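You operate a simulated robot arm through the tools that you are given. There is no shell and no other tool.

You are at the controls of a simulated two-armed robot. One attempt, no reset.

Task
Pick up the brown bulb with one hand, pass it to the other hand and put it on the lower board of the tray stand. Set down upright: brown bulb.

It is judged by the outcome, as a careful person would: the job done as asked, and still so three seconds after it is handed in. It fails if anything else is knocked over, pushed out of place, dropped, spilled or broken.

Robot
Two 6-joint arms with two-finger parallel grippers on one trunk, on a base that moves. Base frame: it is fixed to the floor where the robot stands at the start and does not move with it; the origin is under the middle of the robot, x ahead of it, y to its left, z up. Readings come in mm, rad, newtons and seconds.
The left shoulder is at the start at [60, 187, 1047], the right one opposite. With the tool pointing down near the work surface each hand reaches from about 280 to 620 mm from the robot's upright axis, wherever it stands, measured 20 degrees to its own side. Places, roughly: brown bulb [-3500, 500, 750]; lower board of the tray stand [400, -2600, 400]. Payload 1.57 kg a hand.
The TCP of each hand is the grasp point between the finger pads, 30 mm short of the fingertips. In the tool frame z runs along the fingers and y along their closing line. Largest opening 110 mm; finger width 24, thickness 12; the body of the gripper, 48 by 112 mm, starts 78 mm behind the TCP.
Orientation is told as [roll, pitch, yaw] about the base's x, y, z axes, in that order, counted from this pose: with the fingers straight down and closing along the base's y, the tool's x points along the base's -x, its y along +y and its z along -z.

Tools
- The arms move only by the tool move_arm. It takes "left_plan", "right_plan" or both (then of equal length, played together; a hand with none holds still); each is a list of rows, each a list of 7 numbers: the shift along the tool's x, y, z in units of 500 mm (1.0 is 500 mm), then the turn, a rotation vector about the tool's x, y, z in units of 45 degrees (1.0 is 45 degrees), then the finger opening in mm, from 0 to 110. In form: [[dx, dy, dz, wx, wy, wz, hand], ...]. A call has 1 to 20 rows; each row is the pose to reach, as a shift and turn from the pose commanded when the call began, along the tool's axes at that moment. A call with a number of a shift or a turn outside -1 to 1 is refused whole. A row lasts 0.2 s, in which the tool goes at most 50 mm and 0.15 rad; a call with a longer step from one row to the next is refused whole, and so is a gripper value outside its range. Where a pose cannot be reached the arm comes as near as it can. A force on the tool above 40 N (or 10 N above the force at the start of the call, whichever is more), or a blocked arm, ends the call early, and 0.2 s more pass. The fingers move at their own pace (about 153 mm/s each) and stop on an object; they squeeze with about 24 N. The grip force told is the motor's: it shows also when the fingers shut on nothing. Time passes only in rows, and 0.2 s behind the last, so rows that repeat a pose let the fingers close. The reply holds the time, the measured pose of the TCP, the force on the tool along the base axes, the opening and the grip force, in the units named above and with some noise, with the torque about the TCP (base axes, N m) and any sound that the robot's microphone picked up, and new pictures: "views" is both (left out), scene, wrist or none (wrist: the cameras of the hands that moved).
- Cameras (640 x 400 px; columns grow to the right, rows downward): "scene" is now at [21.1, -1.8, 1593.4]; the picture's right is [-0.04, -1.00, 0.00], its down [-0.72, 0.03, -0.69] and it looks along [0.69, -0.02, -0.72] (base axes); focal length 253 px, centre (320, 200). "left" rides on the left gripper at [70, -16, -141] in its tool frame; the picture's right is [0.23, 0.97, 0.00], its down [-0.86, 0.20, -0.48] and it looks along [-0.47, 0.11, 0.88] (tool axes); focal length 222 px, centre (320, 200). "right" rides on the right gripper at [70, 16, -141] in its tool frame; the picture's right is [-0.23, 0.97, 0.00], its down [-0.86, -0.20, -0.48] and it looks along [-0.47, -0.11, 0.88] (tool axes); focal length 222 px, centre (320, 200). There is no depth. A picture from a camera that has moved, and an enlarged one, comes with that camera's place and axes in the base frame and with its lens.
- lift_body(by): slides the trunk up (or, below 0, down) by that many mm; the arms and the scene camera ride with it, the base frame stays. It gives what a move gives, with no picture.
- base_move(legs): drives the robot by 1 to 6 legs, each [ahead, left, turn to the left] in mm, mm and rad, along the robot's own axes; the way and the turn of a leg run together, so that a leg with both is an arc; at most 1500 mm and 3.142 rad a leg. The arms and the cameras ride along, it lands a little off, and it stops where it bumps. It gives what a move gives, and a new picture of the scene camera.
- head_to(pan, tilt): turns the head with the scene camera to pan (to the left, within 1.501 rad either way) and tilt (down, from -0.506 to 1.204), counted from straight ahead of the robot. It gives what a move gives, and a new picture of the scene camera.
- inspect(camera, box): a new picture of the part [left, top, right, bottom] of that camera's present view, enlarged. No time passes.
- job_done(): hands the job in; it is judged then, once.

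Places have to be worked out from the pictures, the camera data and where the tool is seen. Open the grippers and draw the arms clear of the work before you hand the job in, unless the task says otherwise.

The tools are called after "Request:" as name(argument=value, ...) on one line, values as JSON. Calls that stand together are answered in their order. move_arm: Moves the arms, as the interface text tells. Its arguments: {"type":"object","properties":{"left_plan":{"type":"array","items":{"type":"array","items":{"type":"number"}}},"right_plan":{"type":"array","items":{"type":"array","items":{"type":"number"}}},"views":{"type":"string","enum":["both","scene","wrist","none"]}},"required":[]} The other tools are called the same way: lift_body (by) moves the trunk up or down; base_move (legs) drives the base; head_to (pan, tilt) turns the head that bears the scene camera; inspect (camera, box) takes an enlarged picture of a part of a camera's view; job_done () hands the job in.

At the start:

```text
clock: 0.0
left_position: [425.4, 211.2, 1083.7]
left_tool_rot: [0.001, -0.002, 0.001]
left_wrist_force: [0.3, 0.8, 0.1]
left_ft_torque: [0.02, -0.04, 0.04]
left_width: 110.1
left_gripper_force: 0.1
right_position: [436.3, -170.5, 1068.5]
right_tool_rot: [0.001, -0.001, 0.001]
right_wrist_force: [-0.1, 0.1, 0.7]
right_ft_torque: [0.03, 0.03, -0.03]
right_width: 110.3
right_gripper_force: 0.1
trunk travel left (down, up): [-675.0, 315.0]
robot x, y, heading: [-1.3, -0.7, -0.003]
head pan, tilt (commanded): [-0.035, 0.81]
```

scene: 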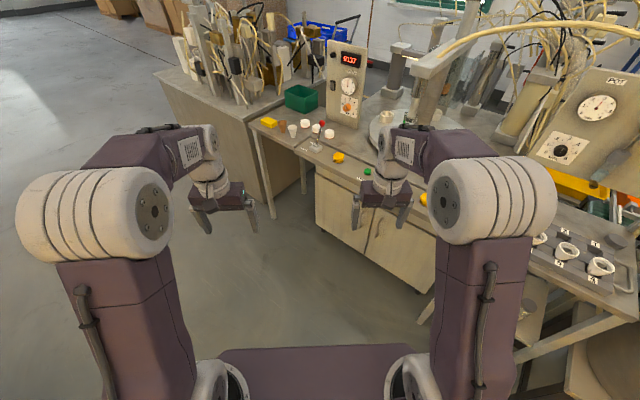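
right: 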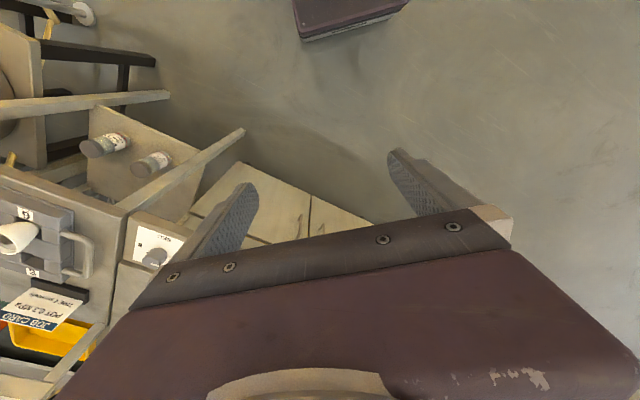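
left: 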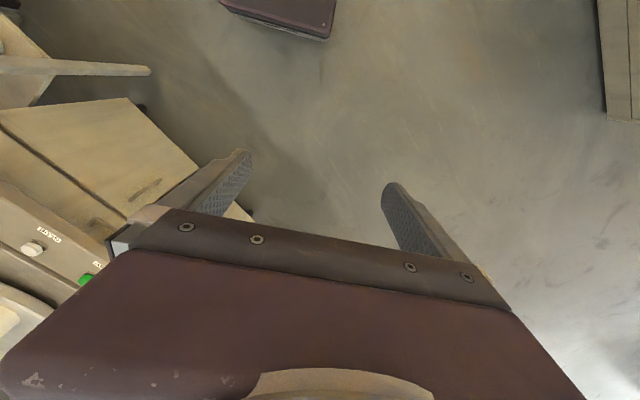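

The scene picture shows a workbench ahead; the bulb should be about 3.5 m behind me and the tray stand 2.6 m to my right. I look to the right and left first with the head to know the surroundings.

Request:
head_to(pan=-1.5, tilt=0.4)

Request:
head_to(pan=1.5, tilt=0.4)

```text
clock: 1.6
left_position: [426.3, 210.4, 1085.2]
left_tool_rot: [0.002, -0.003, -0.001]
left_wrist_force: [0.2, 0.7, -0.1]
left_ft_torque: [0.02, 0.02, 0.02]
left_width: 109.8
left_gripper_force: 0.0
right_position: [436.7, -170.0, 1068.1]
right_tool_rot: [0.0, -0.001, 0.0]
right_wrist_force: [-0.2, -0.2, 0.3]
right_ft_torque: [-0.01, -0.04, -0.01]
right_width: 109.8
right_gripper_force: 0.0
trunk travel left (down, up): [-675.0, 315.0]
robot x, y, heading: [0.7, 4.1, 0.007]
head pan, tilt (commanded): [-1.499, 0.4]
camera scene: at [-52.3, -91.4, 1629.3], right [-1.0, -0.07, 0.0], down [-0.03, 0.39, -0.92], along [0.07, -0.92, -0.39], focal length 253 px, centre (320, 200)
```

scene: 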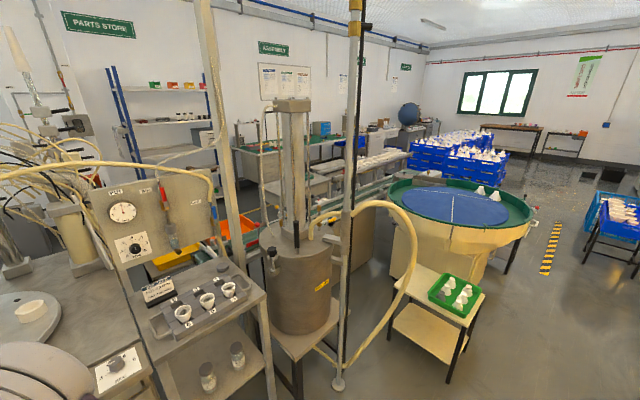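

```text
clock: 4.2
left_position: [424.8, 210.9, 1083.6]
left_tool_rot: [0.003, -0.001, 0.001]
left_wrist_force: [-0.5, -0.4, 0.1]
left_ft_torque: [-0.02, 0.04, 0.0]
left_width: 109.9
left_gripper_force: 0.0
right_position: [436.5, -170.7, 1069.0]
right_tool_rot: [0.001, 0.001, 0.0]
right_wrist_force: [0.0, 0.0, -0.2]
right_ft_torque: [-0.02, 0.04, 0.0]
right_width: 110.0
right_gripper_force: 0.1
trunk travel left (down, up): [-675.0, 315.0]
robot x, y, heading: [-4.5, 2.1, 0.001]
head pan, tilt (commanded): [1.499, 0.4]
camera scene: at [-52.3, 93.4, 1629.4], right [1.0, -0.07, 0.0], down [-0.03, -0.39, -0.92], along [0.07, 0.92, -0.39], focal length 253 px, centre (320, 200)
```

scene: 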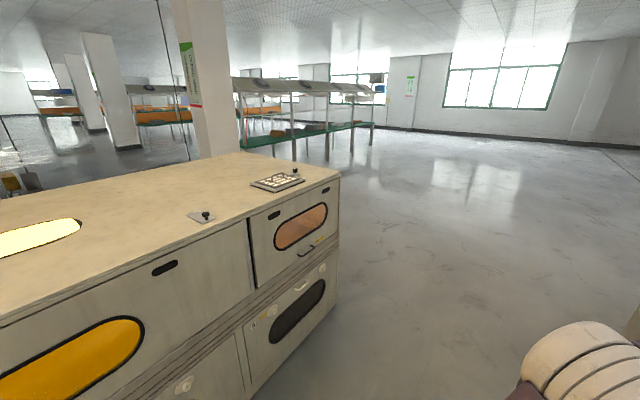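

The picture to the right shows a small two-board stand near (-650,-1150) but the goal stand should be farther, around (400,-2600), hidden behind a vessel. Left is free floor beyond 1 m, so I turn half a circle to the left in place to look for the bulb.

Request:
base_move(legs=[[0, 0, 1.57], [0, 0, 1.43]])

Request:
head_to(pan=0.0, tilt=0.35)

```text
clock: 11.9
left_position: [-452.3, -147.8, 1085.2]
left_tool_rot: [0.002, -0.002, 2.996]
left_wrist_force: [0.3, 0.3, -0.7]
left_ft_torque: [0.01, -0.01, -0.02]
left_width: 110.1
left_gripper_force: 0.1
right_position: [-407.8, 231.2, 1069.0]
right_tool_rot: [0.0, 0.0, 2.997]
right_wrist_force: [-0.4, 0.2, 0.7]
right_ft_torque: [0.01, 0.0, -0.01]
right_width: 110.1
right_gripper_force: 0.1
trunk travel left (down, up): [-675.0, 315.0]
robot x, y, heading: [0.8, 0.2, 3.0]
head pan, tilt (commanded): [1.499, 0.4]
camera scene: at [40.3, -98.1, 1629.4], right [-0.98, 0.21, 0.0], down [0.08, 0.38, -0.92], along [-0.2, -0.9, -0.39], focal length 253 px, centre (320, 200)
```

scene: 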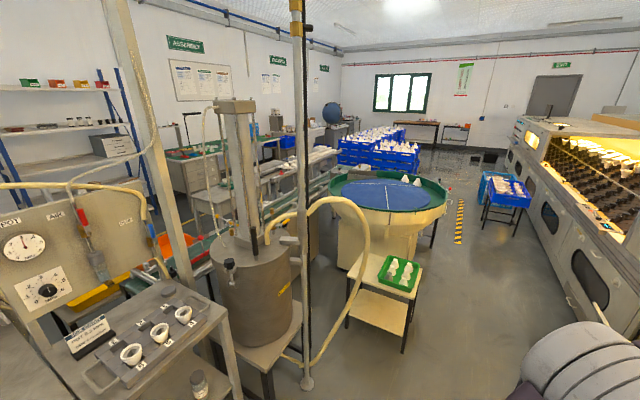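

```text
clock: 13.5
left_position: [-451.0, -148.6, 1084.6]
left_tool_rot: [0.002, -0.002, 2.996]
left_wrist_force: [-0.2, -0.6, -0.4]
left_ft_torque: [-0.02, 0.0, -0.02]
left_width: 110.1
left_gripper_force: 0.0
right_position: [-407.2, 230.9, 1068.8]
right_tool_rot: [0.002, 0.0, 2.996]
right_wrist_force: [0.0, -0.4, -0.7]
right_ft_torque: [0.01, -0.01, -0.01]
right_width: 109.9
right_gripper_force: 0.0
trunk travel left (down, up): [-675.0, 315.0]
robot x, y, heading: [-4.2, 1.4, 2.993]
head pan, tilt (commanded): [0.0, 0.351]
camera scene: at [-32.0, 5.7, 1633.9], right [0.14, 0.99, 0.0], down [0.34, -0.05, -0.94], along [-0.93, 0.13, -0.34], focal length 253 px, centre (320, 200)
```

scene: 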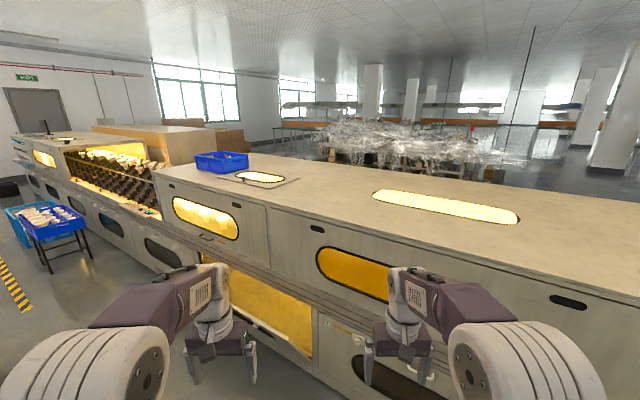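

The newest picture shows a long machine between me and the bulb's rough place (it should appear near pixel (320,174)). I zoom in there to see what stands behind the machine.

Request:
inspect(camera="scene", box=[220, 100, 540, 300])

Request:
inspect(camera="scene", box=[0, 80, 320, 280])

```text
2.00 times, centred on (380, 200) of scene
camera zoom: at [-32.0, 5.7, 1633.9], right [0.14, 0.99, 0.0], down [0.34, -0.05, -0.94], along [-0.93, 0.13, -0.34], focal length 505 px, centre (200, 200)
```

zoom: 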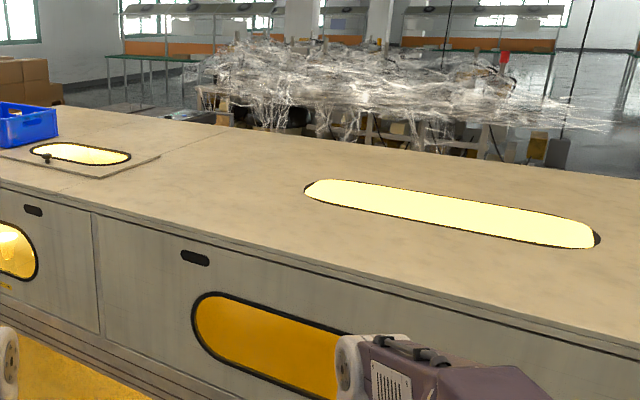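

```text
2.00 times, centred on (160, 180) of scene
camera zoom: at [-32.0, 5.7, 1633.9], right [0.14, 0.99, 0.0], down [0.34, -0.05, -0.94], along [-0.93, 0.13, -0.34], focal length 505 px, centre (640, 240)
```

zoom: 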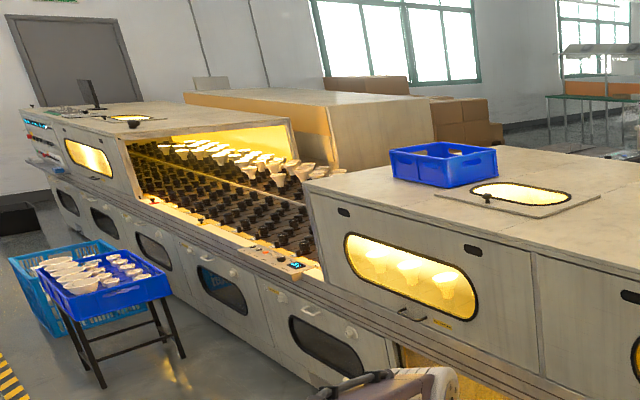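

The bulb's rough place lies about 0.9 m behind the machine's back edge, so I must drive around the machine's end (front corner near (210,1740)). I turn to face the free floor there and drive part of the way.

Request:
base_move(legs=[[0, 0, -1.909], [1000, 0, 0]])

```text
clock: 23.3
left_position: [477.3, 1358.3, 1085.0]
left_tool_rot: [0.001, -0.002, 1.086]
left_wrist_force: [-0.8, -0.3, -0.5]
left_ft_torque: [0.02, -0.01, 0.0]
left_width: 110.0
left_gripper_force: 0.1
right_position: [819.7, 1188.9, 1068.9]
right_tool_rot: [-0.001, -0.001, 1.085]
right_wrist_force: [0.4, 0.1, 0.2]
right_ft_torque: [0.03, 0.01, 0.02]
right_width: 109.9
right_gripper_force: 0.0
trunk travel left (down, up): [-675.0, 315.0]
robot x, y, heading: [466.2, 887.5, 1.09]
head pan, tilt (commanded): [0.0, 0.351]
camera scene: at [481.5, 913.5, 1633.9], right [0.88, -0.47, 0.0], down [-0.16, -0.3, -0.94], along [0.44, 0.83, -0.34], focal length 253 px, centre (320, 200)
```

scene: 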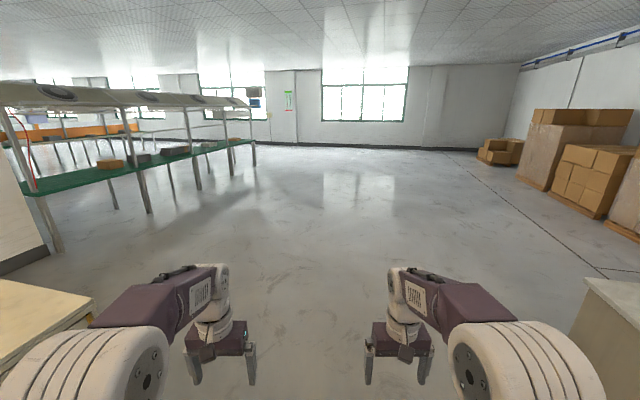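

The machine's end corner is seen near (200,1710) and the floor beyond is clear. I drive to about (900,2000), then turn left and go to about (0,3100) to look behind the machine.

Request:
base_move(legs=[[0, 0, 0.109], [1195, 0, 0], [0, 0, 1.06], [1000, 0, 0]])

Request:
head_to(pan=0.6, tilt=0.35)

```text
clock: 37.4
left_position: [-165.9, 2966.1, 1083.6]
left_tool_rot: [0.002, 0.0, 2.263]
left_wrist_force: [0.0, 0.6, -0.3]
left_ft_torque: [0.01, 0.0, 0.0]
left_width: 110.2
left_gripper_force: 0.0
right_position: [120.1, 3217.9, 1069.2]
right_tool_rot: [-0.001, 0.0, 2.261]
right_wrist_force: [0.0, 0.6, -0.3]
right_ft_torque: [0.02, 0.02, 0.01]
right_width: 109.9
right_gripper_force: 0.1
trunk travel left (down, up): [-675.0, 315.0]
robot x, y, heading: [267.5, 2769.9, 2.262]
head pan, tilt (commanded): [0.0, 0.351]
camera scene: at [247.6, 2799.5, 1633.9], right [0.77, 0.64, 0.0], down [0.22, -0.26, -0.94], along [-0.6, 0.72, -0.34], focal length 253 px, centre (320, 200)
```

scene: 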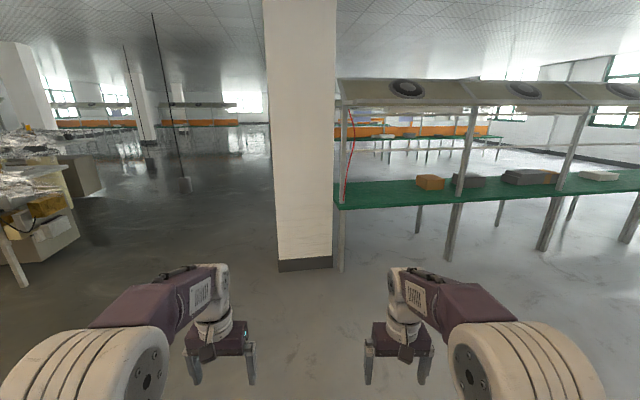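

```text
clock: 38.4
left_position: [-166.2, 2966.2, 1083.4]
left_tool_rot: [0.001, -0.002, 2.261]
left_wrist_force: [0.1, -0.1, -0.9]
left_ft_torque: [-0.01, -0.02, 0.01]
left_width: 109.7
left_gripper_force: 0.0
right_position: [121.1, 3218.0, 1069.4]
right_tool_rot: [0.0, 0.001, 2.263]
right_wrist_force: [-1.3, 0.5, -0.1]
right_ft_torque: [0.01, -0.03, -0.02]
right_width: 110.0
right_gripper_force: 0.1
trunk travel left (down, up): [-675.0, 315.0]
robot x, y, heading: [265.8, 2771.0, 2.266]
head pan, tilt (commanded): [0.6, 0.351]
camera scene: at [217.4, 2753.6, 1633.9], right [0.28, 0.96, 0.0], down [0.33, -0.1, -0.94], along [-0.9, 0.26, -0.34], focal length 253 px, centre (320, 200)
```

scene: 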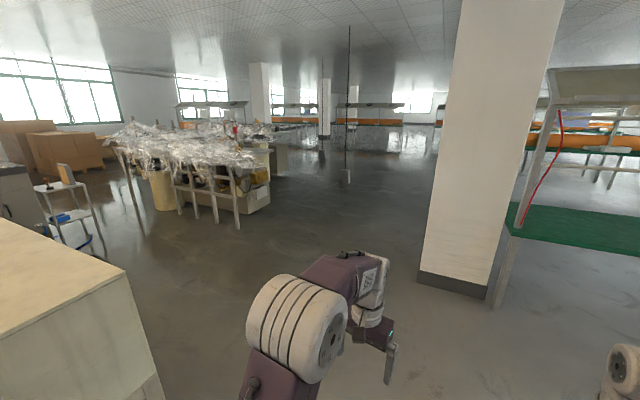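

A small trolley appears at pixel (65,190), precisely where the bulb's rough place projects. I zoom on it.

Request:
inspect(camera="scene", box=[0, 140, 160, 270])

```text
3.08 times, centred on (80, 205) of scene
camera zoom: at [217.4, 2753.6, 1633.9], right [0.28, 0.96, 0.0], down [0.33, -0.1, -0.94], along [-0.9, 0.26, -0.34], focal length 778 px, centre (1058, 185)
```

zoom: 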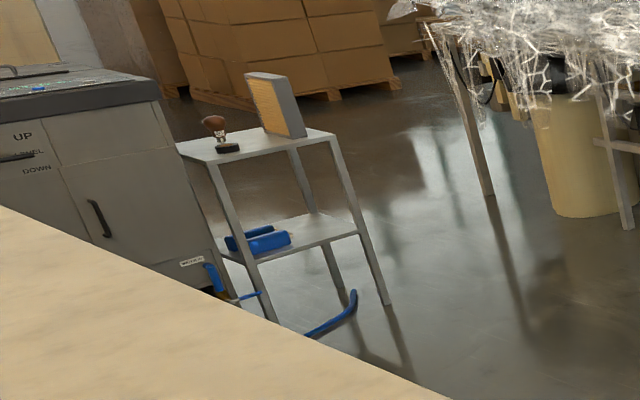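

The bulb (brown head, white neck, black foot) stands on a small trolley, top about z=760, near its edge facing the machine; a filter panel stands beside it. I drive into the aisle behind the machine, keeping ~0.7 m clear, and face the trolley.

Request:
base_move(legs=[[0, 0, 0.384], [1325, 0, 0], [0, 0, 1.324], [1300, 0, 0]])

Request:
head_to(pan=0.0, tilt=0.5)

```text
clock: 55.6
left_position: [-1924.3, 1997.4, 1083.8]
left_tool_rot: [0.002, -0.002, -2.323]
left_wrist_force: [0.6, -0.2, 0.5]
left_ft_torque: [-0.01, -0.01, 0.0]
left_width: 109.9
left_gripper_force: 0.1
right_position: [-2209.3, 2249.5, 1070.2]
right_tool_rot: [0.002, -0.001, -2.318]
right_wrist_force: [1.2, 0.4, -0.1]
right_ft_torque: [0.0, 0.03, 0.0]
right_width: 110.1
right_gripper_force: 0.1
trunk travel left (down, up): [-675.0, 315.0]
robot x, y, heading: [-1785.8, 2456.5, -2.319]
head pan, tilt (commanded): [0.6, 0.351]
camera scene: at [-1759.3, 2405.6, 1633.9], right [-0.99, 0.15, 0.0], down [0.05, 0.34, -0.94], along [-0.14, -0.93, -0.34], focal length 253 px, centre (320, 200)
```

scene: 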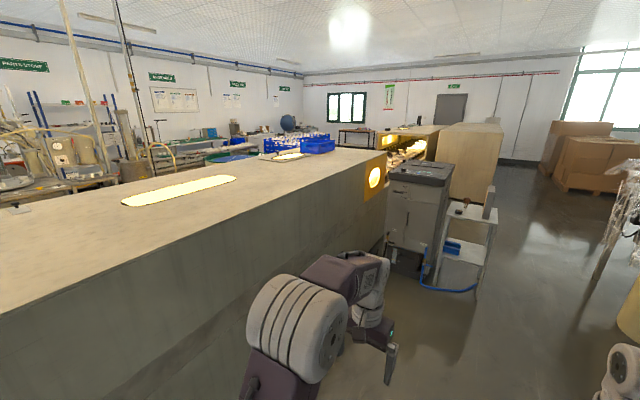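

```text
clock: 56.6
left_position: [-1922.9, 1996.7, 1084.6]
left_tool_rot: [-0.001, -0.001, -2.322]
left_wrist_force: [-0.2, 0.3, 0.5]
left_ft_torque: [-0.01, -0.02, 0.06]
left_width: 110.0
left_gripper_force: 0.1
right_position: [-2208.2, 2248.7, 1069.0]
right_tool_rot: [-0.001, -0.001, -2.319]
right_wrist_force: [-0.3, -0.1, 0.5]
right_ft_torque: [-0.01, -0.02, 0.01]
right_width: 110.1
right_gripper_force: 0.0
trunk travel left (down, up): [-675.0, 315.0]
robot x, y, heading: [-1785.9, 2456.5, -2.319]
head pan, tilt (commanded): [0.0, 0.499]
camera scene: at [-1807.4, 2431.0, 1620.2], right [-0.73, 0.68, 0.0], down [0.33, 0.35, -0.88], along [-0.6, -0.64, -0.48], focal length 253 px, centre (320, 200)
```

scene: 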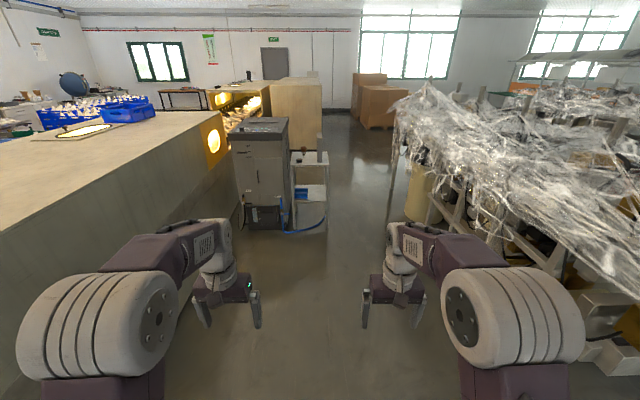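

Request:
inspect(camera="scene", box=[220, 110, 380, 240])

```text
3.08 times, centred on (300, 175) of scene
camera zoom: at [-1807.4, 2431.0, 1620.2], right [-0.73, 0.68, 0.0], down [0.33, 0.35, -0.88], along [-0.6, -0.64, -0.48], focal length 778 px, centre (382, 277)
```

zoom: 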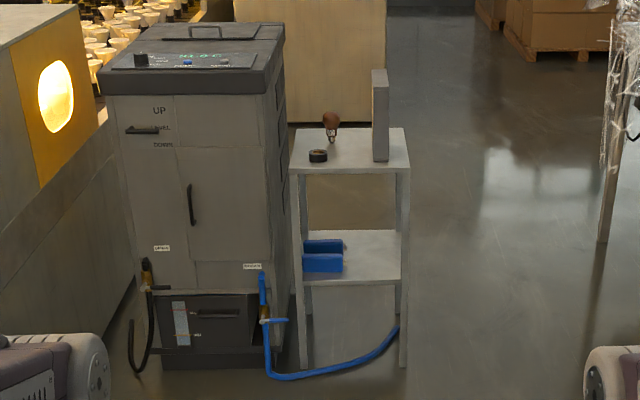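

From here the bulb (brown head on a pale neck) stands at about (-3430,445), ~300 mm in from the trolley's front edge; a black disc and a filter panel are near it and a blue hose lies at the trolley's foot. I need to know my own base's size before docking, so I look straight down.

Request:
head_to(pan=0.0, tilt=1.2)

```text
clock: 57.6
left_position: [-1923.2, 1997.3, 1084.7]
left_tool_rot: [0.002, -0.002, -2.321]
left_wrist_force: [-0.4, -0.5, -0.1]
left_ft_torque: [-0.04, -0.02, -0.02]
left_width: 110.1
left_gripper_force: 0.1
right_position: [-2208.2, 2249.7, 1068.9]
right_tool_rot: [0.001, -0.001, -2.319]
right_wrist_force: [-1.2, -0.5, -0.1]
right_ft_torque: [-0.04, 0.0, -0.01]
right_width: 110.0
right_gripper_force: 0.0
trunk travel left (down, up): [-675.0, 315.0]
robot x, y, heading: [-1788.4, 2453.2, -2.321]
head pan, tilt (commanded): [0.0, 1.201]
camera scene: at [-1783.8, 2456.6, 1566.6], right [-0.73, 0.68, 0.0], down [0.63, 0.68, -0.36], along [-0.25, -0.27, -0.93], focal length 253 px, centre (320, 200)
```

scene: 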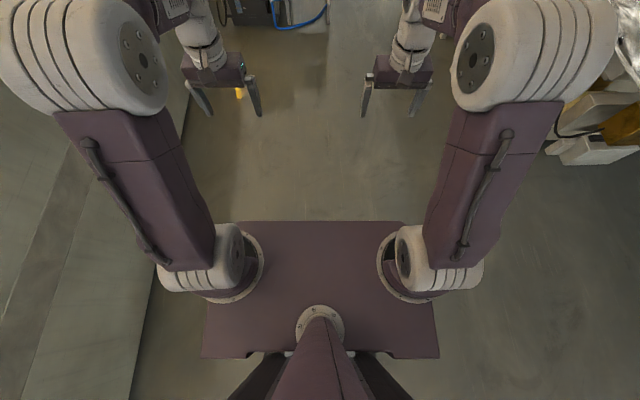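

My chest plate hides the base; from the wrist views its front edge is about 235 mm ahead of my axis. I drive up to about 0.9 m short of the trolley, lined up with the aisle, and look again.

Request:
base_move(legs=[[0, 0, -0.051], [1400, 0, 0], [0, 0, 0.094]])

Request:
head_to(pan=0.0, tilt=0.75)

```text
clock: 65.6
left_position: [-2919.9, 1021.5, 1084.0]
left_tool_rot: [0.001, -0.003, -2.285]
left_wrist_force: [-0.7, 0.0, -0.4]
left_ft_torque: [0.0, 0.0, -0.02]
left_width: 109.9
left_gripper_force: 0.1
right_position: [-3213.5, 1262.4, 1069.1]
right_tool_rot: [0.0, 0.0, -2.284]
right_wrist_force: [0.2, 0.0, 0.3]
right_ft_torque: [0.03, -0.01, -0.01]
right_width: 110.1
right_gripper_force: 0.0
trunk travel left (down, up): [-675.0, 315.0]
robot x, y, heading: [-2795.2, 1479.2, -2.285]
head pan, tilt (commanded): [0.0, 1.201]
camera scene: at [-2795.7, 1484.9, 1566.5], right [-0.76, 0.66, 0.0], down [0.61, 0.7, -0.36], along [-0.24, -0.27, -0.93], focal length 253 px, centre (320, 200)
```

scene: 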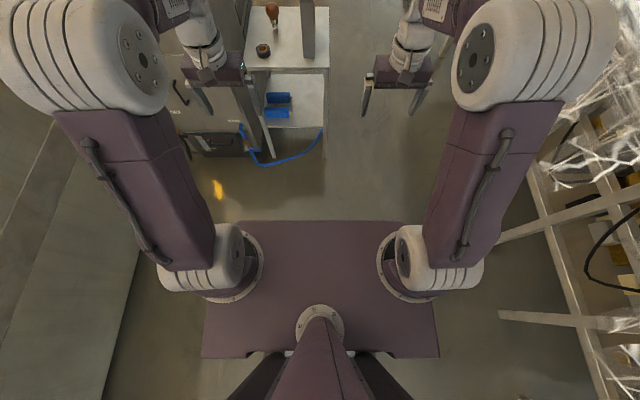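

```text
clock: 66.5
left_position: [-2918.7, 1020.9, 1084.5]
left_tool_rot: [0.003, 0.0, -2.285]
left_wrist_force: [0.6, -0.1, 0.3]
left_ft_torque: [0.01, 0.0, 0.03]
left_width: 109.8
left_gripper_force: 0.0
right_position: [-3213.7, 1262.6, 1068.9]
right_tool_rot: [0.0, -0.001, -2.285]
right_wrist_force: [0.3, -1.0, 0.0]
right_ft_torque: [0.02, 0.05, -0.01]
right_width: 109.8
right_gripper_force: 0.1
trunk travel left (down, up): [-675.0, 315.0]
robot x, y, heading: [-2800.0, 1481.5, -2.287]
head pan, tilt (commanded): [0.0, 0.75]
camera scene: at [-2813.0, 1464.2, 1598.2], right [-0.76, 0.66, 0.0], down [0.45, 0.52, -0.73], along [-0.48, -0.55, -0.68], focal length 253 px, centre (320, 200)
```

scene: 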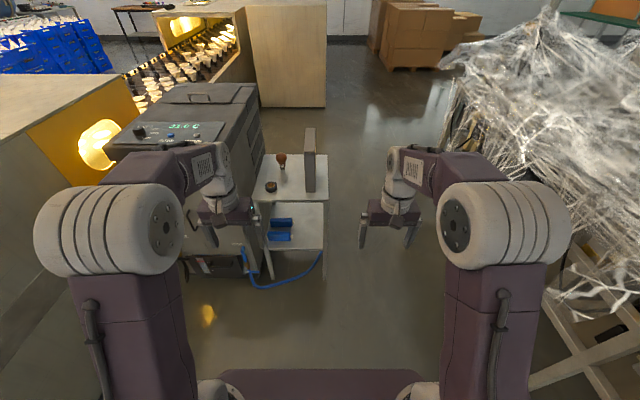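

The trolley is straight ahead and slightly left, edges aligned with my heading. I zoom in for the bulb and its neighbours.

Request:
inspect(camera="scene", box=[230, 110, 350, 210])

Request:
inspect(camera="scene", box=[180, 180, 350, 320])

```text
4.00 times, centred on (290, 160) of scene
camera zoom: at [-2813.0, 1464.2, 1598.2], right [-0.76, 0.66, 0.0], down [0.45, 0.52, -0.73], along [-0.48, -0.55, -0.68], focal length 1011 px, centre (440, 360)
```

zoom: 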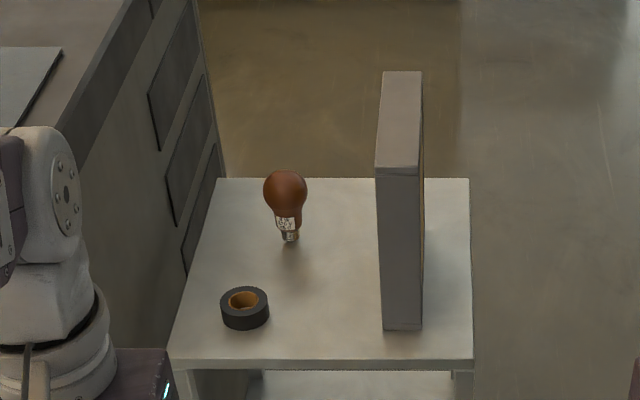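

```text
2.86 times, centred on (265, 250) of scene
camera zoom: at [-2813.0, 1464.2, 1598.2], right [-0.76, 0.66, 0.0], down [0.45, 0.52, -0.73], along [-0.48, -0.55, -0.68], focal length 722 px, centre (477, 57)
```

zoom: 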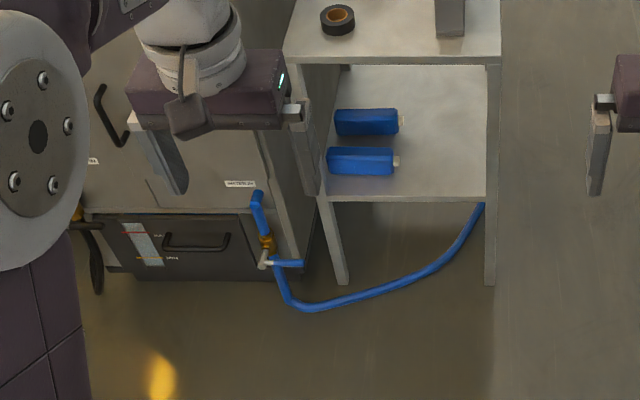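

The bulb stands cap-down at about 1175 mm ahead and 210 mm left of me (head centre z≈831, cap on z≈757), with a tape roll in front and a tall panel right of it; the hose reaches to ~890 mm ahead. I drive 590 mm ahead, which leaves my base ~70 mm short of the hose.

Request:
base_move(legs=[[590, 0, 0]])

Request:
head_to(pan=0.2, tilt=0.9)

```text
clock: 69.8
left_position: [-3297.6, 578.0, 1084.7]
left_tool_rot: [0.001, -0.001, -2.281]
left_wrist_force: [-0.2, 0.0, 0.7]
left_ft_torque: [0.0, -0.02, -0.02]
left_width: 110.0
left_gripper_force: 0.0
right_position: [-3593.0, 819.4, 1069.2]
right_tool_rot: [-0.001, -0.001, -2.281]
right_wrist_force: [-0.5, -0.2, 0.5]
right_ft_torque: [0.0, 0.02, -0.02]
right_width: 109.8
right_gripper_force: 0.0
trunk travel left (down, up): [-675.0, 315.0]
robot x, y, heading: [-3183.2, 1039.5, -2.285]
head pan, tilt (commanded): [0.0, 0.75]
camera scene: at [-3194.0, 1022.7, 1598.3], right [-0.76, 0.65, 0.0], down [0.44, 0.52, -0.73], along [-0.48, -0.55, -0.68], focal length 253 px, centre (320, 200)
```

scene: 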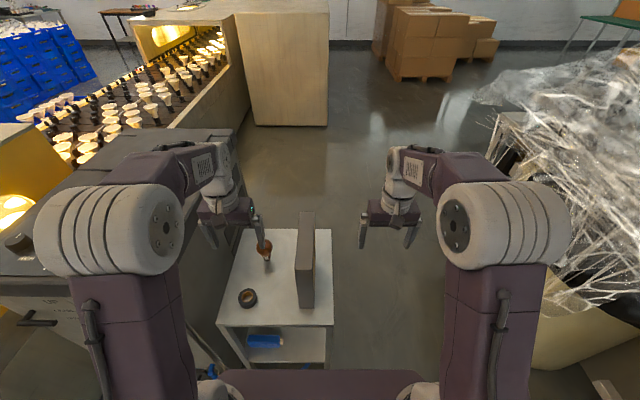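

```text
clock: 70.5
left_position: [-3298.6, 578.8, 1084.6]
left_tool_rot: [0.003, -0.001, -2.28]
left_wrist_force: [0.6, 0.0, -0.1]
left_ft_torque: [0.04, -0.01, 0.0]
left_width: 109.8
left_gripper_force: 0.2
right_position: [-3594.0, 820.3, 1069.4]
right_tool_rot: [0.0, -0.001, -2.282]
right_wrist_force: [0.3, 1.3, -0.6]
right_ft_torque: [-0.06, -0.01, -0.03]
right_width: 109.9
right_gripper_force: 0.0
trunk travel left (down, up): [-675.0, 315.0]
robot x, y, heading: [-3179.1, 1038.9, -2.279]
head pan, tilt (commanded): [0.201, 0.901]
camera scene: at [-3177.4, 1019.0, 1586.4], right [-0.87, 0.49, 0.0], down [0.38, 0.68, -0.62], along [-0.3, -0.54, -0.78], focal length 253 px, centre (320, 200)
```

scene: 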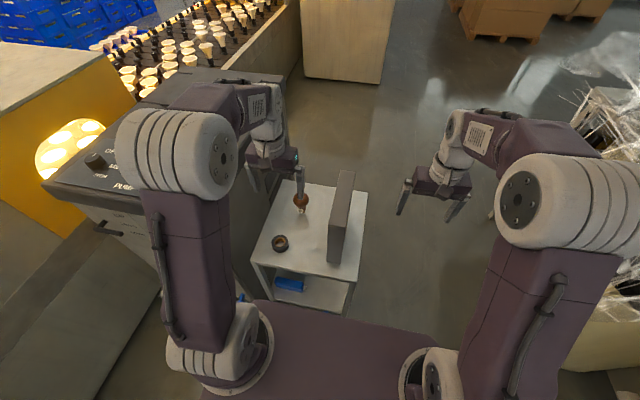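

The robot stands at (-3179,1039), and the left hand hovers just short of the bulb. I zoom the scene view and take a wrist picture with a null move to fix the bulb's place.

Request:
inspect(camera="scene", box=[220, 140, 380, 300])

Request:
inspect(camera="left", box=[0, 0, 640, 400])

```text
2.50 times, centred on (300, 220) of scene
camera zoom: at [-3177.4, 1019.0, 1586.4], right [-0.87, 0.49, 0.0], down [0.38, 0.68, -0.62], along [-0.3, -0.54, -0.78], focal length 632 px, centre (370, 150)
```

zoom: 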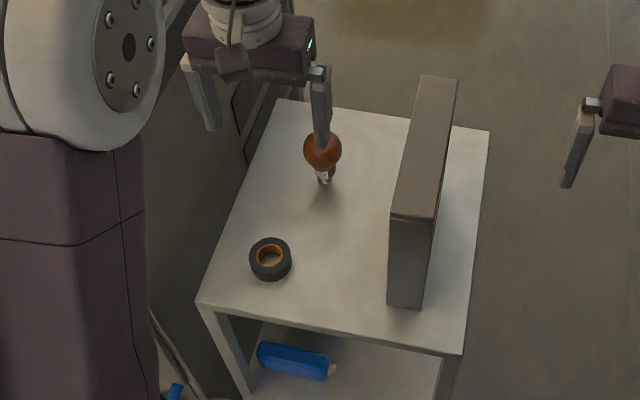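

```text
1.00 times, centred on (320, 200) of left (not enlarged: the box is as wide or as high as the picture)
camera zoom: at [-3265.8, 642.3, 1226.2], right [0.89, -0.46, 0.0], down [-0.41, -0.78, 0.48], along [-0.22, -0.43, -0.88], focal length 222 px, centre (320, 200)
```

zoom: 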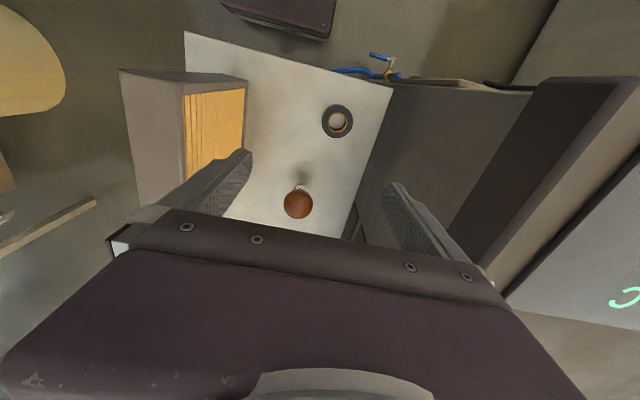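

The wrist view puts the bulb's axis 155 mm ahead and 8 mm right of the left TCP, i.e. near (-3406,466), clear of panel and tape roll on all sides. I move the open left hand over it, stopping at z≈925 with fingertips above the bulb's top.

Request:
move_arm(left_plan=[[-0.052, -0.003, 0.04, 0, 0, 0, 110], [-0.104, -0.005, 0.09, 0, 0, 0, 110], [-0.156, -0.008, 0.15, 0, 0, 0, 110], [-0.208, -0.011, 0.21, 0, 0, 0, 110], [-0.26, -0.013, 0.27, 0, 0, 0, 110], [-0.31, -0.016, 0.32, 0, 0, 0, 110], [-0.31, -0.016, 0.32, 0, 0, 0, 110]], views="both")

```text
clock: 72.1
left_position: [-3403.6, 465.9, 925.1]
left_tool_rot: [0.002, 0.0, -2.281]
left_wrist_force: [-0.3, 0.6, 0.8]
left_ft_torque: [0.0, 0.0, -0.03]
left_width: 110.0
left_gripper_force: 0.1
right_position: [-3592.7, 819.3, 1069.5]
right_tool_rot: [-0.002, 0.001, -2.283]
right_wrist_force: [1.2, 0.5, 0.2]
right_ft_torque: [0.01, 0.0, 0.0]
right_width: 109.9
right_gripper_force: 0.1
trunk travel left (down, up): [-675.0, 315.0]
robot x, y, heading: [-3183.3, 1035.9, -2.281]
head pan, tilt (commanded): [0.201, 0.901]
camera scene: at [-3176.6, 1020.1, 1586.4], right [-0.87, 0.49, 0.0], down [0.38, 0.68, -0.62], along [-0.3, -0.54, -0.78], focal length 253 px, centre (320, 200)
camera left: at [-3373.0, 530.1, 1066.8], right [0.89, -0.46, 0.0], down [-0.41, -0.78, 0.48], along [-0.22, -0.43, -0.88], focal length 222 px, centre (320, 200)
```

scene: 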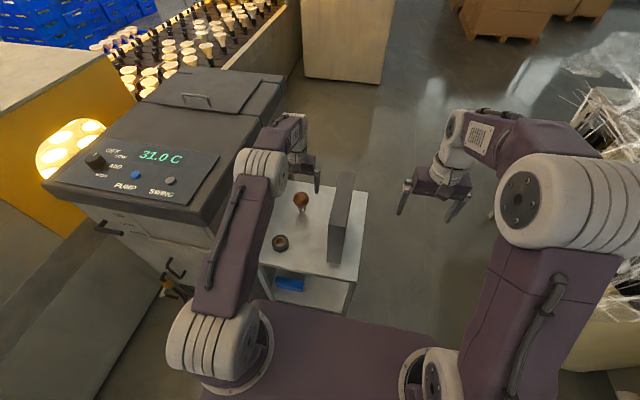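
left: 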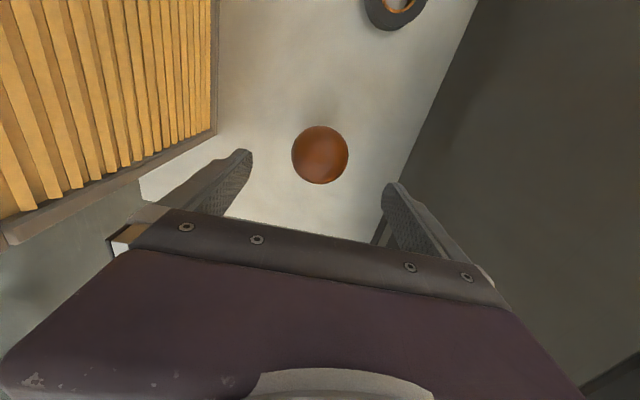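

The wrist picture puts the bulb's head centred within ~1 mm under the left TCP. I lower to z≈848, so the pads take the head at its widest with fingertips ~14 mm below the equator, then close.

Request:
move_arm(left_plan=[[-0.001, 0.001, 0.05, 0, 0, 0, 110], [-0.002, 0.001, 0.1, 0, 0, 0, 110], [-0.002, 0.001, 0.14, 0, 0, 0, 110], [-0.002, 0.001, 0.154, 0, 0, 0, 110], [-0.002, 0.001, 0.154, 0, 0, 0, 110], [-0.002, 0.001, 0.154, 0, 0, 0, 80]], views="both")

```text
clock: 73.5
left_position: [-3405.2, 463.0, 847.4]
left_tool_rot: [0.001, -0.003, -2.28]
left_wrist_force: [-0.2, -0.1, 0.7]
left_ft_torque: [0.0, -0.01, -0.01]
left_width: 79.8
left_gripper_force: 0.2
right_position: [-3593.7, 818.1, 1068.8]
right_tool_rot: [-0.001, 0.0, -2.28]
right_wrist_force: [-0.3, -0.5, 0.4]
right_ft_torque: [0.0, 0.0, 0.01]
right_width: 109.6
right_gripper_force: 0.0
trunk travel left (down, up): [-675.0, 315.0]
robot x, y, heading: [-3180.5, 1039.4, -2.282]
head pan, tilt (commanded): [0.201, 0.901]
camera scene: at [-3177.1, 1019.1, 1586.3], right [-0.87, 0.49, 0.0], down [0.38, 0.68, -0.62], along [-0.3, -0.54, -0.78], focal length 253 px, centre (320, 200)
camera left: at [-3373.4, 528.3, 989.3], right [0.89, -0.46, 0.0], down [-0.41, -0.78, 0.48], along [-0.22, -0.43, -0.88], focal length 222 px, centre (320, 200)
```

scene: 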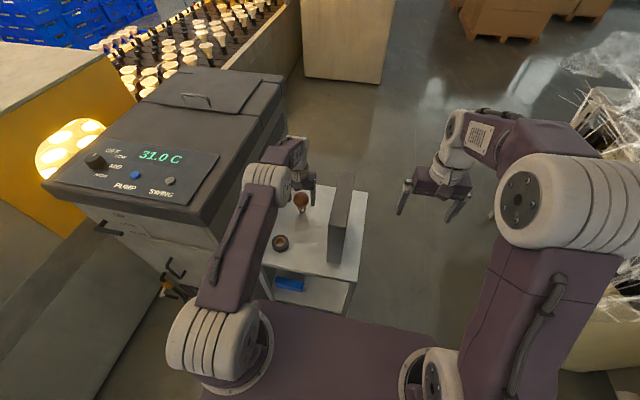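
left: 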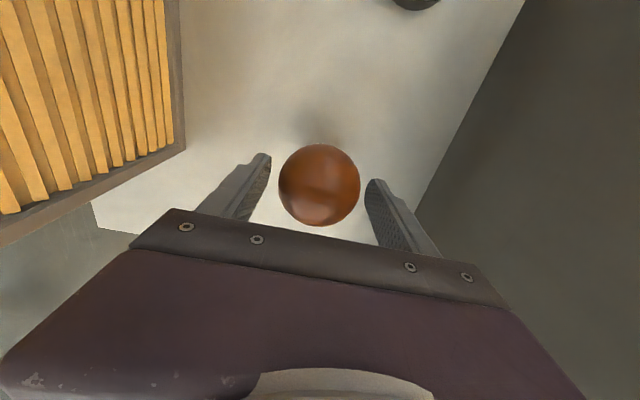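

The head sits centred between the fingers (offset under 2 mm). I close the left hand on it.

Request:
move_arm(left_plan=[[0, 0, 0, 0, 0, 0, 64], [0, 0, 0, 0, 0, 0, 50], [0, 0, 0, 0, 0, 0, 45], [0, 0, 0, 0, 0, 0, 45]], views="wrist")

```text
clock: 74.5
left_position: [-3405.0, 464.2, 849.0]
left_tool_rot: [0.0, -0.003, -2.281]
left_wrist_force: [0.2, 0.4, 0.1]
left_ft_torque: [0.03, 0.03, 0.0]
left_width: 58.0
left_gripper_force: 24.0
right_position: [-3594.1, 818.8, 1068.8]
right_tool_rot: [-0.001, -0.002, -2.28]
right_wrist_force: [0.0, 0.4, 0.1]
right_ft_torque: [0.01, 0.0, 0.01]
right_width: 109.7
right_gripper_force: 0.1
trunk travel left (down, up): [-675.0, 315.0]
robot x, y, heading: [-3180.8, 1038.0, -2.278]
head pan, tilt (commanded): [0.201, 0.901]
camera left: at [-3373.3, 528.4, 989.5], right [0.89, -0.46, 0.0], down [-0.41, -0.78, 0.48], along [-0.22, -0.43, -0.88], focal length 222 px, centre (320, 200)
```

left: 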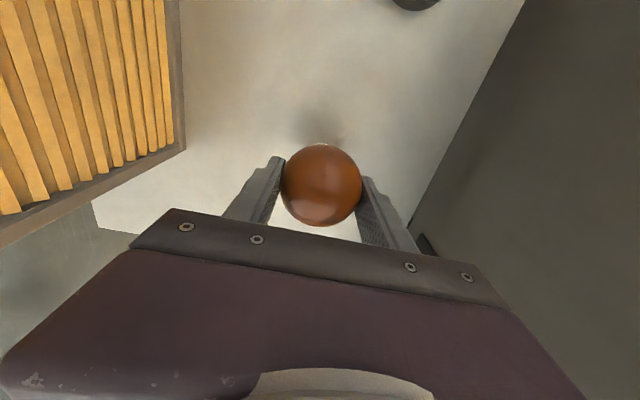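

The grip holds at 58 mm with 24 N. I lift straight up by 200 mm.

Request:
move_arm(left_plan=[[0, 0, -0.03, 0, 0, 0, 45], [0, 0, -0.08, 0, 0, 0, 45], [0, 0, -0.15, 0, 0, 0, 45], [0, 0, -0.22, 0, 0, 0, 45], [0, 0, -0.29, 0, 0, 0, 45], [0, 0, -0.36, 0, 0, 0, 45], [0, 0, -0.4, 0, 0, 0, 45], [0, 0, -0.4, 0, 0, 0, 45]], views="both")

```text
clock: 76.3
left_position: [-3405.1, 465.1, 1047.3]
left_tool_rot: [0.003, -0.002, -2.283]
left_wrist_force: [0.7, -0.2, -0.6]
left_ft_torque: [-0.02, -0.03, 0.0]
left_width: 57.6
left_gripper_force: 23.6
right_position: [-3594.4, 819.6, 1069.5]
right_tool_rot: [0.001, -0.001, -2.282]
right_wrist_force: [-1.3, 0.3, 0.1]
right_ft_torque: [0.0, -0.02, -0.01]
right_width: 110.1
right_gripper_force: 0.1
trunk travel left (down, up): [-675.0, 315.0]
robot x, y, heading: [-3180.5, 1038.1, -2.283]
head pan, tilt (commanded): [0.201, 0.901]
camera scene: at [-3177.1, 1019.1, 1586.3], right [-0.87, 0.49, 0.0], down [0.38, 0.68, -0.62], along [-0.3, -0.54, -0.78], focal length 253 px, centre (320, 200)
camera left: at [-3373.2, 529.5, 1190.0], right [0.89, -0.46, 0.0], down [-0.41, -0.78, 0.48], along [-0.22, -0.43, -0.88], focal length 222 px, centre (320, 200)
```

scene: 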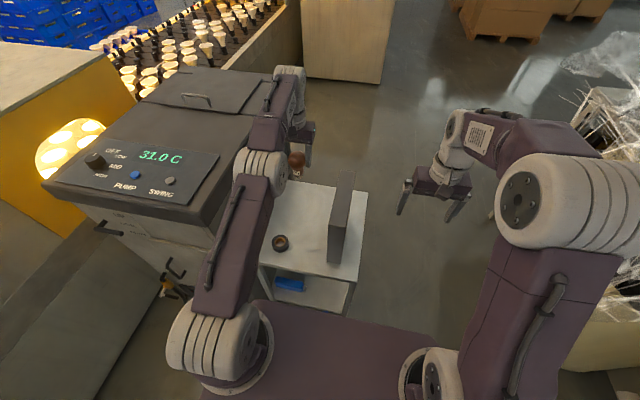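
left: 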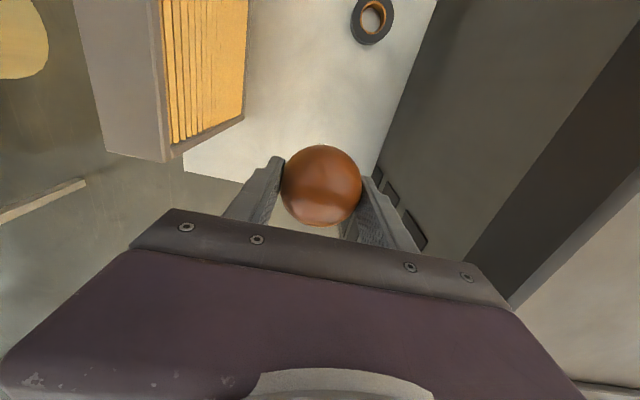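

The bulb hangs safely in the left hand, upright. I back off 700 mm along the way I came, into the open aisle, for the handover.

Request:
base_move(legs=[[-700, 0, 0]])

Request:
head_to(pan=0.0, tilt=0.8)

```text
clock: 80.2
left_position: [-2944.4, 998.9, 1046.7]
left_tool_rot: [0.001, -0.003, -2.273]
left_wrist_force: [0.1, 0.0, -0.7]
left_ft_torque: [0.01, 0.01, 0.01]
left_width: 57.6
left_gripper_force: 24.1
right_position: [-3135.7, 1351.8, 1069.5]
right_tool_rot: [0.0, 0.0, -2.271]
right_wrist_force: [0.5, -0.5, -0.1]
right_ft_torque: [0.01, 0.0, -0.05]
right_width: 110.0
right_gripper_force: 0.2
trunk travel left (down, up): [-675.0, 315.0]
robot x, y, heading: [-2723.5, 1572.8, -2.273]
head pan, tilt (commanded): [0.201, 0.901]
camera scene: at [-2720.6, 1554.6, 1586.3], right [-0.88, 0.48, 0.0], down [0.38, 0.69, -0.62], along [-0.3, -0.54, -0.78], focal length 253 px, centre (320, 200)
```

scene: 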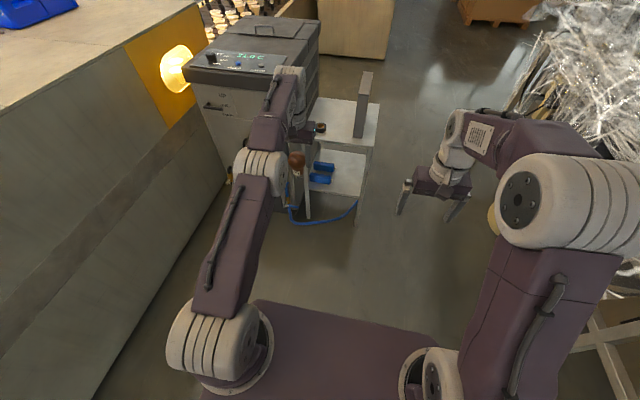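

```text
clock: 80.9
left_position: [-2944.4, 998.6, 1048.6]
left_tool_rot: [0.001, -0.001, -2.273]
left_wrist_force: [0.3, -0.4, -0.2]
left_ft_torque: [0.0, -0.01, -0.01]
left_width: 57.7
left_gripper_force: 23.5
right_position: [-3135.8, 1351.2, 1068.5]
right_tool_rot: [0.001, 0.0, -2.272]
right_wrist_force: [-0.5, 0.3, 0.3]
right_ft_torque: [-0.01, -0.01, 0.01]
right_width: 110.1
right_gripper_force: 0.1
trunk travel left (down, up): [-675.0, 315.0]
robot x, y, heading: [-2727.1, 1575.3, -2.272]
head pan, tilt (commanded): [0.0, 0.799]
camera scene: at [-2735.9, 1559.7, 1594.2], right [-0.76, 0.64, 0.0], down [0.46, 0.55, -0.7], along [-0.45, -0.53, -0.72], focal length 253 px, centre (320, 200)
```

scene: 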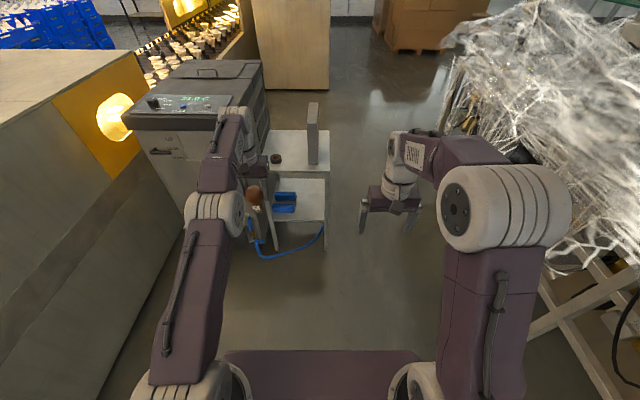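

The picture shows the bulb held at the left hand, clear of everything. Before travelling, I draw the left hand back 150 mm closer to my body and up a bit.

Request:
move_arm(left_plan=[[0.06, 0, -0.02, 0, 0, 0, 45], [0.12, 0, -0.04, 0, 0, 0, 45], [0.18, 0, -0.06, 0, 0, 0, 45], [0.24, 0, -0.08, 0, 0, 0, 45], [0.3, 0, -0.1, 0, 0, 0, 45], [0.3, 0, -0.1, 0, 0, 0, 45]], views="wrist")

Request:
base_move(legs=[[0, 0, 1.57], [0, 0, 1.512]])

```text
clock: 82.3
left_position: [-2846.7, 1114.6, 1097.1]
left_tool_rot: [0.001, -0.003, -2.273]
left_wrist_force: [-0.4, -0.1, 0.3]
left_ft_torque: [0.0, 0.02, -0.04]
left_width: 57.7
left_gripper_force: 23.8
right_position: [-3135.7, 1350.2, 1068.5]
right_tool_rot: [-0.001, 0.0, -2.273]
right_wrist_force: [-0.6, -0.6, 0.5]
right_ft_torque: [0.01, -0.05, 0.03]
right_width: 109.9
right_gripper_force: 0.0
trunk travel left (down, up): [-675.0, 315.0]
robot x, y, heading: [-2723.8, 1573.8, -2.273]
head pan, tilt (commanded): [0.0, 0.799]
camera left: at [-2814.9, 1178.2, 1238.6], right [0.89, -0.46, 0.0], down [-0.4, -0.78, 0.48], along [-0.22, -0.43, -0.88], focal length 222 px, centre (320, 200)
```

left: 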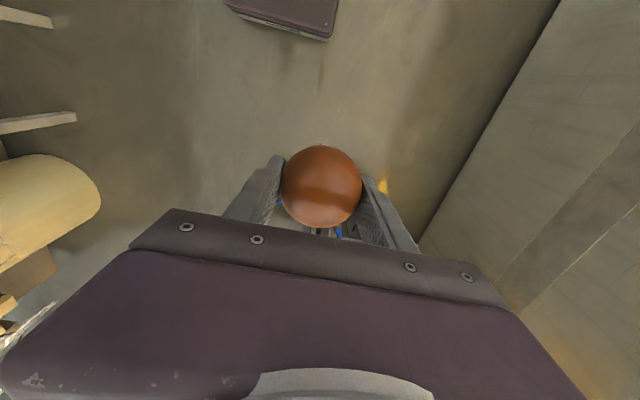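

```text
clock: 90.2
left_position: [-2575.8, 2028.3, 1096.5]
left_tool_rot: [0.002, -0.002, 0.812]
left_wrist_force: [-0.4, 0.2, -0.8]
left_ft_torque: [0.0, -0.03, -0.02]
left_width: 57.5
left_gripper_force: 24.2
right_position: [-2300.2, 1775.8, 1070.2]
right_tool_rot: [-0.001, -0.001, 0.815]
right_wrist_force: [0.5, 0.0, 0.4]
right_ft_torque: [0.0, 0.01, 0.01]
right_width: 110.0
right_gripper_force: 0.0
trunk travel left (down, up): [-675.0, 315.0]
robot x, y, heading: [-2721.7, 1574.3, 0.817]
head pan, tilt (commanded): [0.0, 0.799]
camera scene: at [-2708.4, 1590.6, 1594.2], right [0.73, -0.69, 0.0], down [-0.49, -0.52, -0.7], along [0.48, 0.51, -0.72], focal length 253 px, centre (320, 200)
```

scene: 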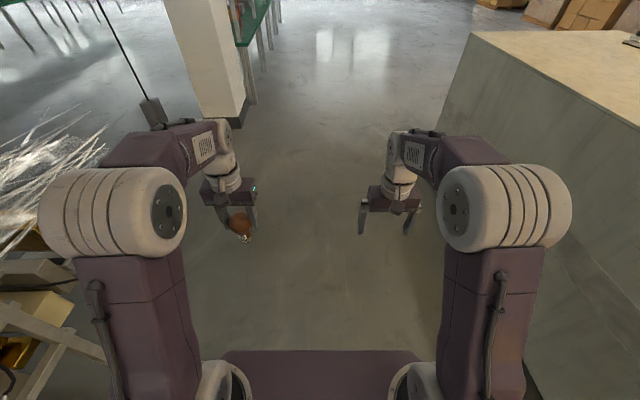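

The way ahead along the machine's back is clear as before. I drive back around the machine's end by the same route, stopping beyond the corner.

Request:
base_move(legs=[[0, 0, -0.03], [1400, 0, 0], [1180, 0, 0], [0, 0, -1.281], [1325, 0, 0], [0, 0, -0.387]])

```text
clock: 113.7
left_position: [672.6, 2580.9, 1097.5]
left_tool_rot: [0.002, -0.002, -0.885]
left_wrist_force: [0.2, -0.5, -0.7]
left_ft_torque: [-0.04, -0.02, 0.01]
left_width: 57.7
left_gripper_force: 23.7
right_position: [386.2, 2340.4, 1069.1]
right_tool_rot: [-0.001, 0.001, -0.882]
right_wrist_force: [1.0, -0.4, -0.3]
right_ft_torque: [-0.01, 0.01, 0.01]
right_width: 109.9
right_gripper_force: 0.1
trunk travel left (down, up): [-675.0, 315.0]
robot x, y, heading: [243.9, 2784.2, -0.887]
head pan, tilt (commanded): [0.0, 0.799]
camera scene: at [256.6, 2771.1, 1594.2], right [-0.77, -0.63, 0.0], down [-0.45, 0.55, -0.7], along [0.44, -0.54, -0.72], focal length 253 px, centre (320, 200)
```

scene: 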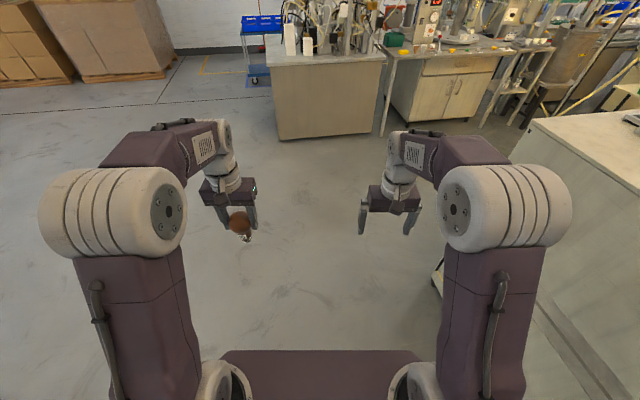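

I am past the machine's end. I raise the trunk by 300 mm and tilt the head up to survey the layout toward the tray stand.

Request:
lift_body(by=300)

Request:
head_to(pan=-0.5, tilt=0.35)

Request:
inspect(camera="scene", box=[160, 80, 480, 280])

```text
clock: 116.7
left_position: [672.1, 2582.2, 1396.7]
left_tool_rot: [0.002, -0.002, -0.885]
left_wrist_force: [-0.6, -0.5, -0.3]
left_ft_torque: [0.02, -0.01, 0.03]
left_width: 57.5
left_gripper_force: 24.1
right_position: [387.8, 2341.1, 1368.9]
right_tool_rot: [0.0, -0.003, -0.882]
right_wrist_force: [-0.1, 0.0, -0.7]
right_ft_torque: [0.0, 0.01, -0.01]
right_width: 110.0
right_gripper_force: 0.0
trunk travel left (down, up): [-975.0, 15.0]
robot x, y, heading: [242.7, 2785.9, -0.882]
head pan, tilt (commanded): [0.0, 0.799]
```

```text
clock: 117.7
left_position: [672.4, 2582.1, 1396.7]
left_tool_rot: [0.001, -0.001, -0.886]
left_wrist_force: [-0.5, 1.1, -0.9]
left_ft_torque: [-0.04, 0.04, 0.01]
left_width: 57.3
left_gripper_force: 24.0
right_position: [387.6, 2340.4, 1369.9]
right_tool_rot: [0.001, 0.0, -0.883]
right_wrist_force: [-0.8, -0.3, 1.1]
right_ft_torque: [-0.01, 0.02, 0.01]
right_width: 109.9
right_gripper_force: 0.1
trunk travel left (down, up): [-975.0, 15.0]
robot x, y, heading: [241.2, 2787.6, -0.882]
head pan, tilt (commanded): [-0.499, 0.351]
camera scene: at [222.8, 2742.0, 1933.8], right [-0.98, -0.19, 0.0], down [-0.06, 0.34, -0.94], along [0.18, -0.92, -0.34], focal length 253 px, centre (320, 200)
```

scene: 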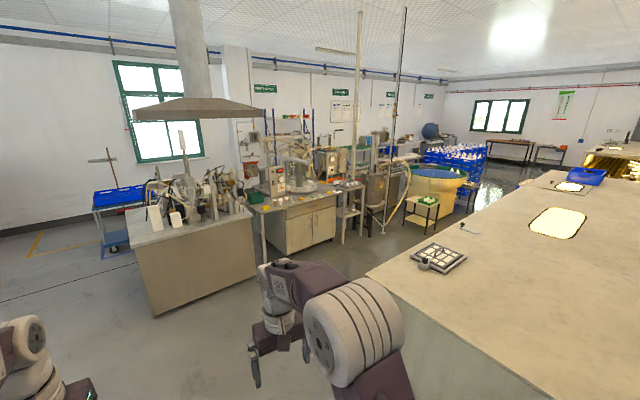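

```text
2.00 times, centred on (320, 180) of scene
camera zoom: at [222.8, 2742.0, 1933.8], right [-0.98, -0.19, 0.0], down [-0.06, 0.34, -0.94], along [0.18, -0.92, -0.34], focal length 505 px, centre (320, 240)
```

zoom: 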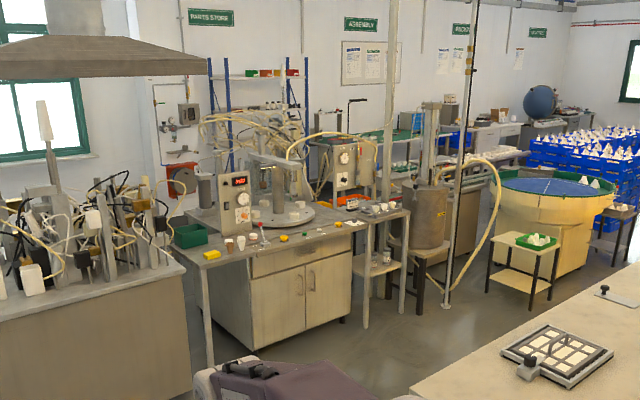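

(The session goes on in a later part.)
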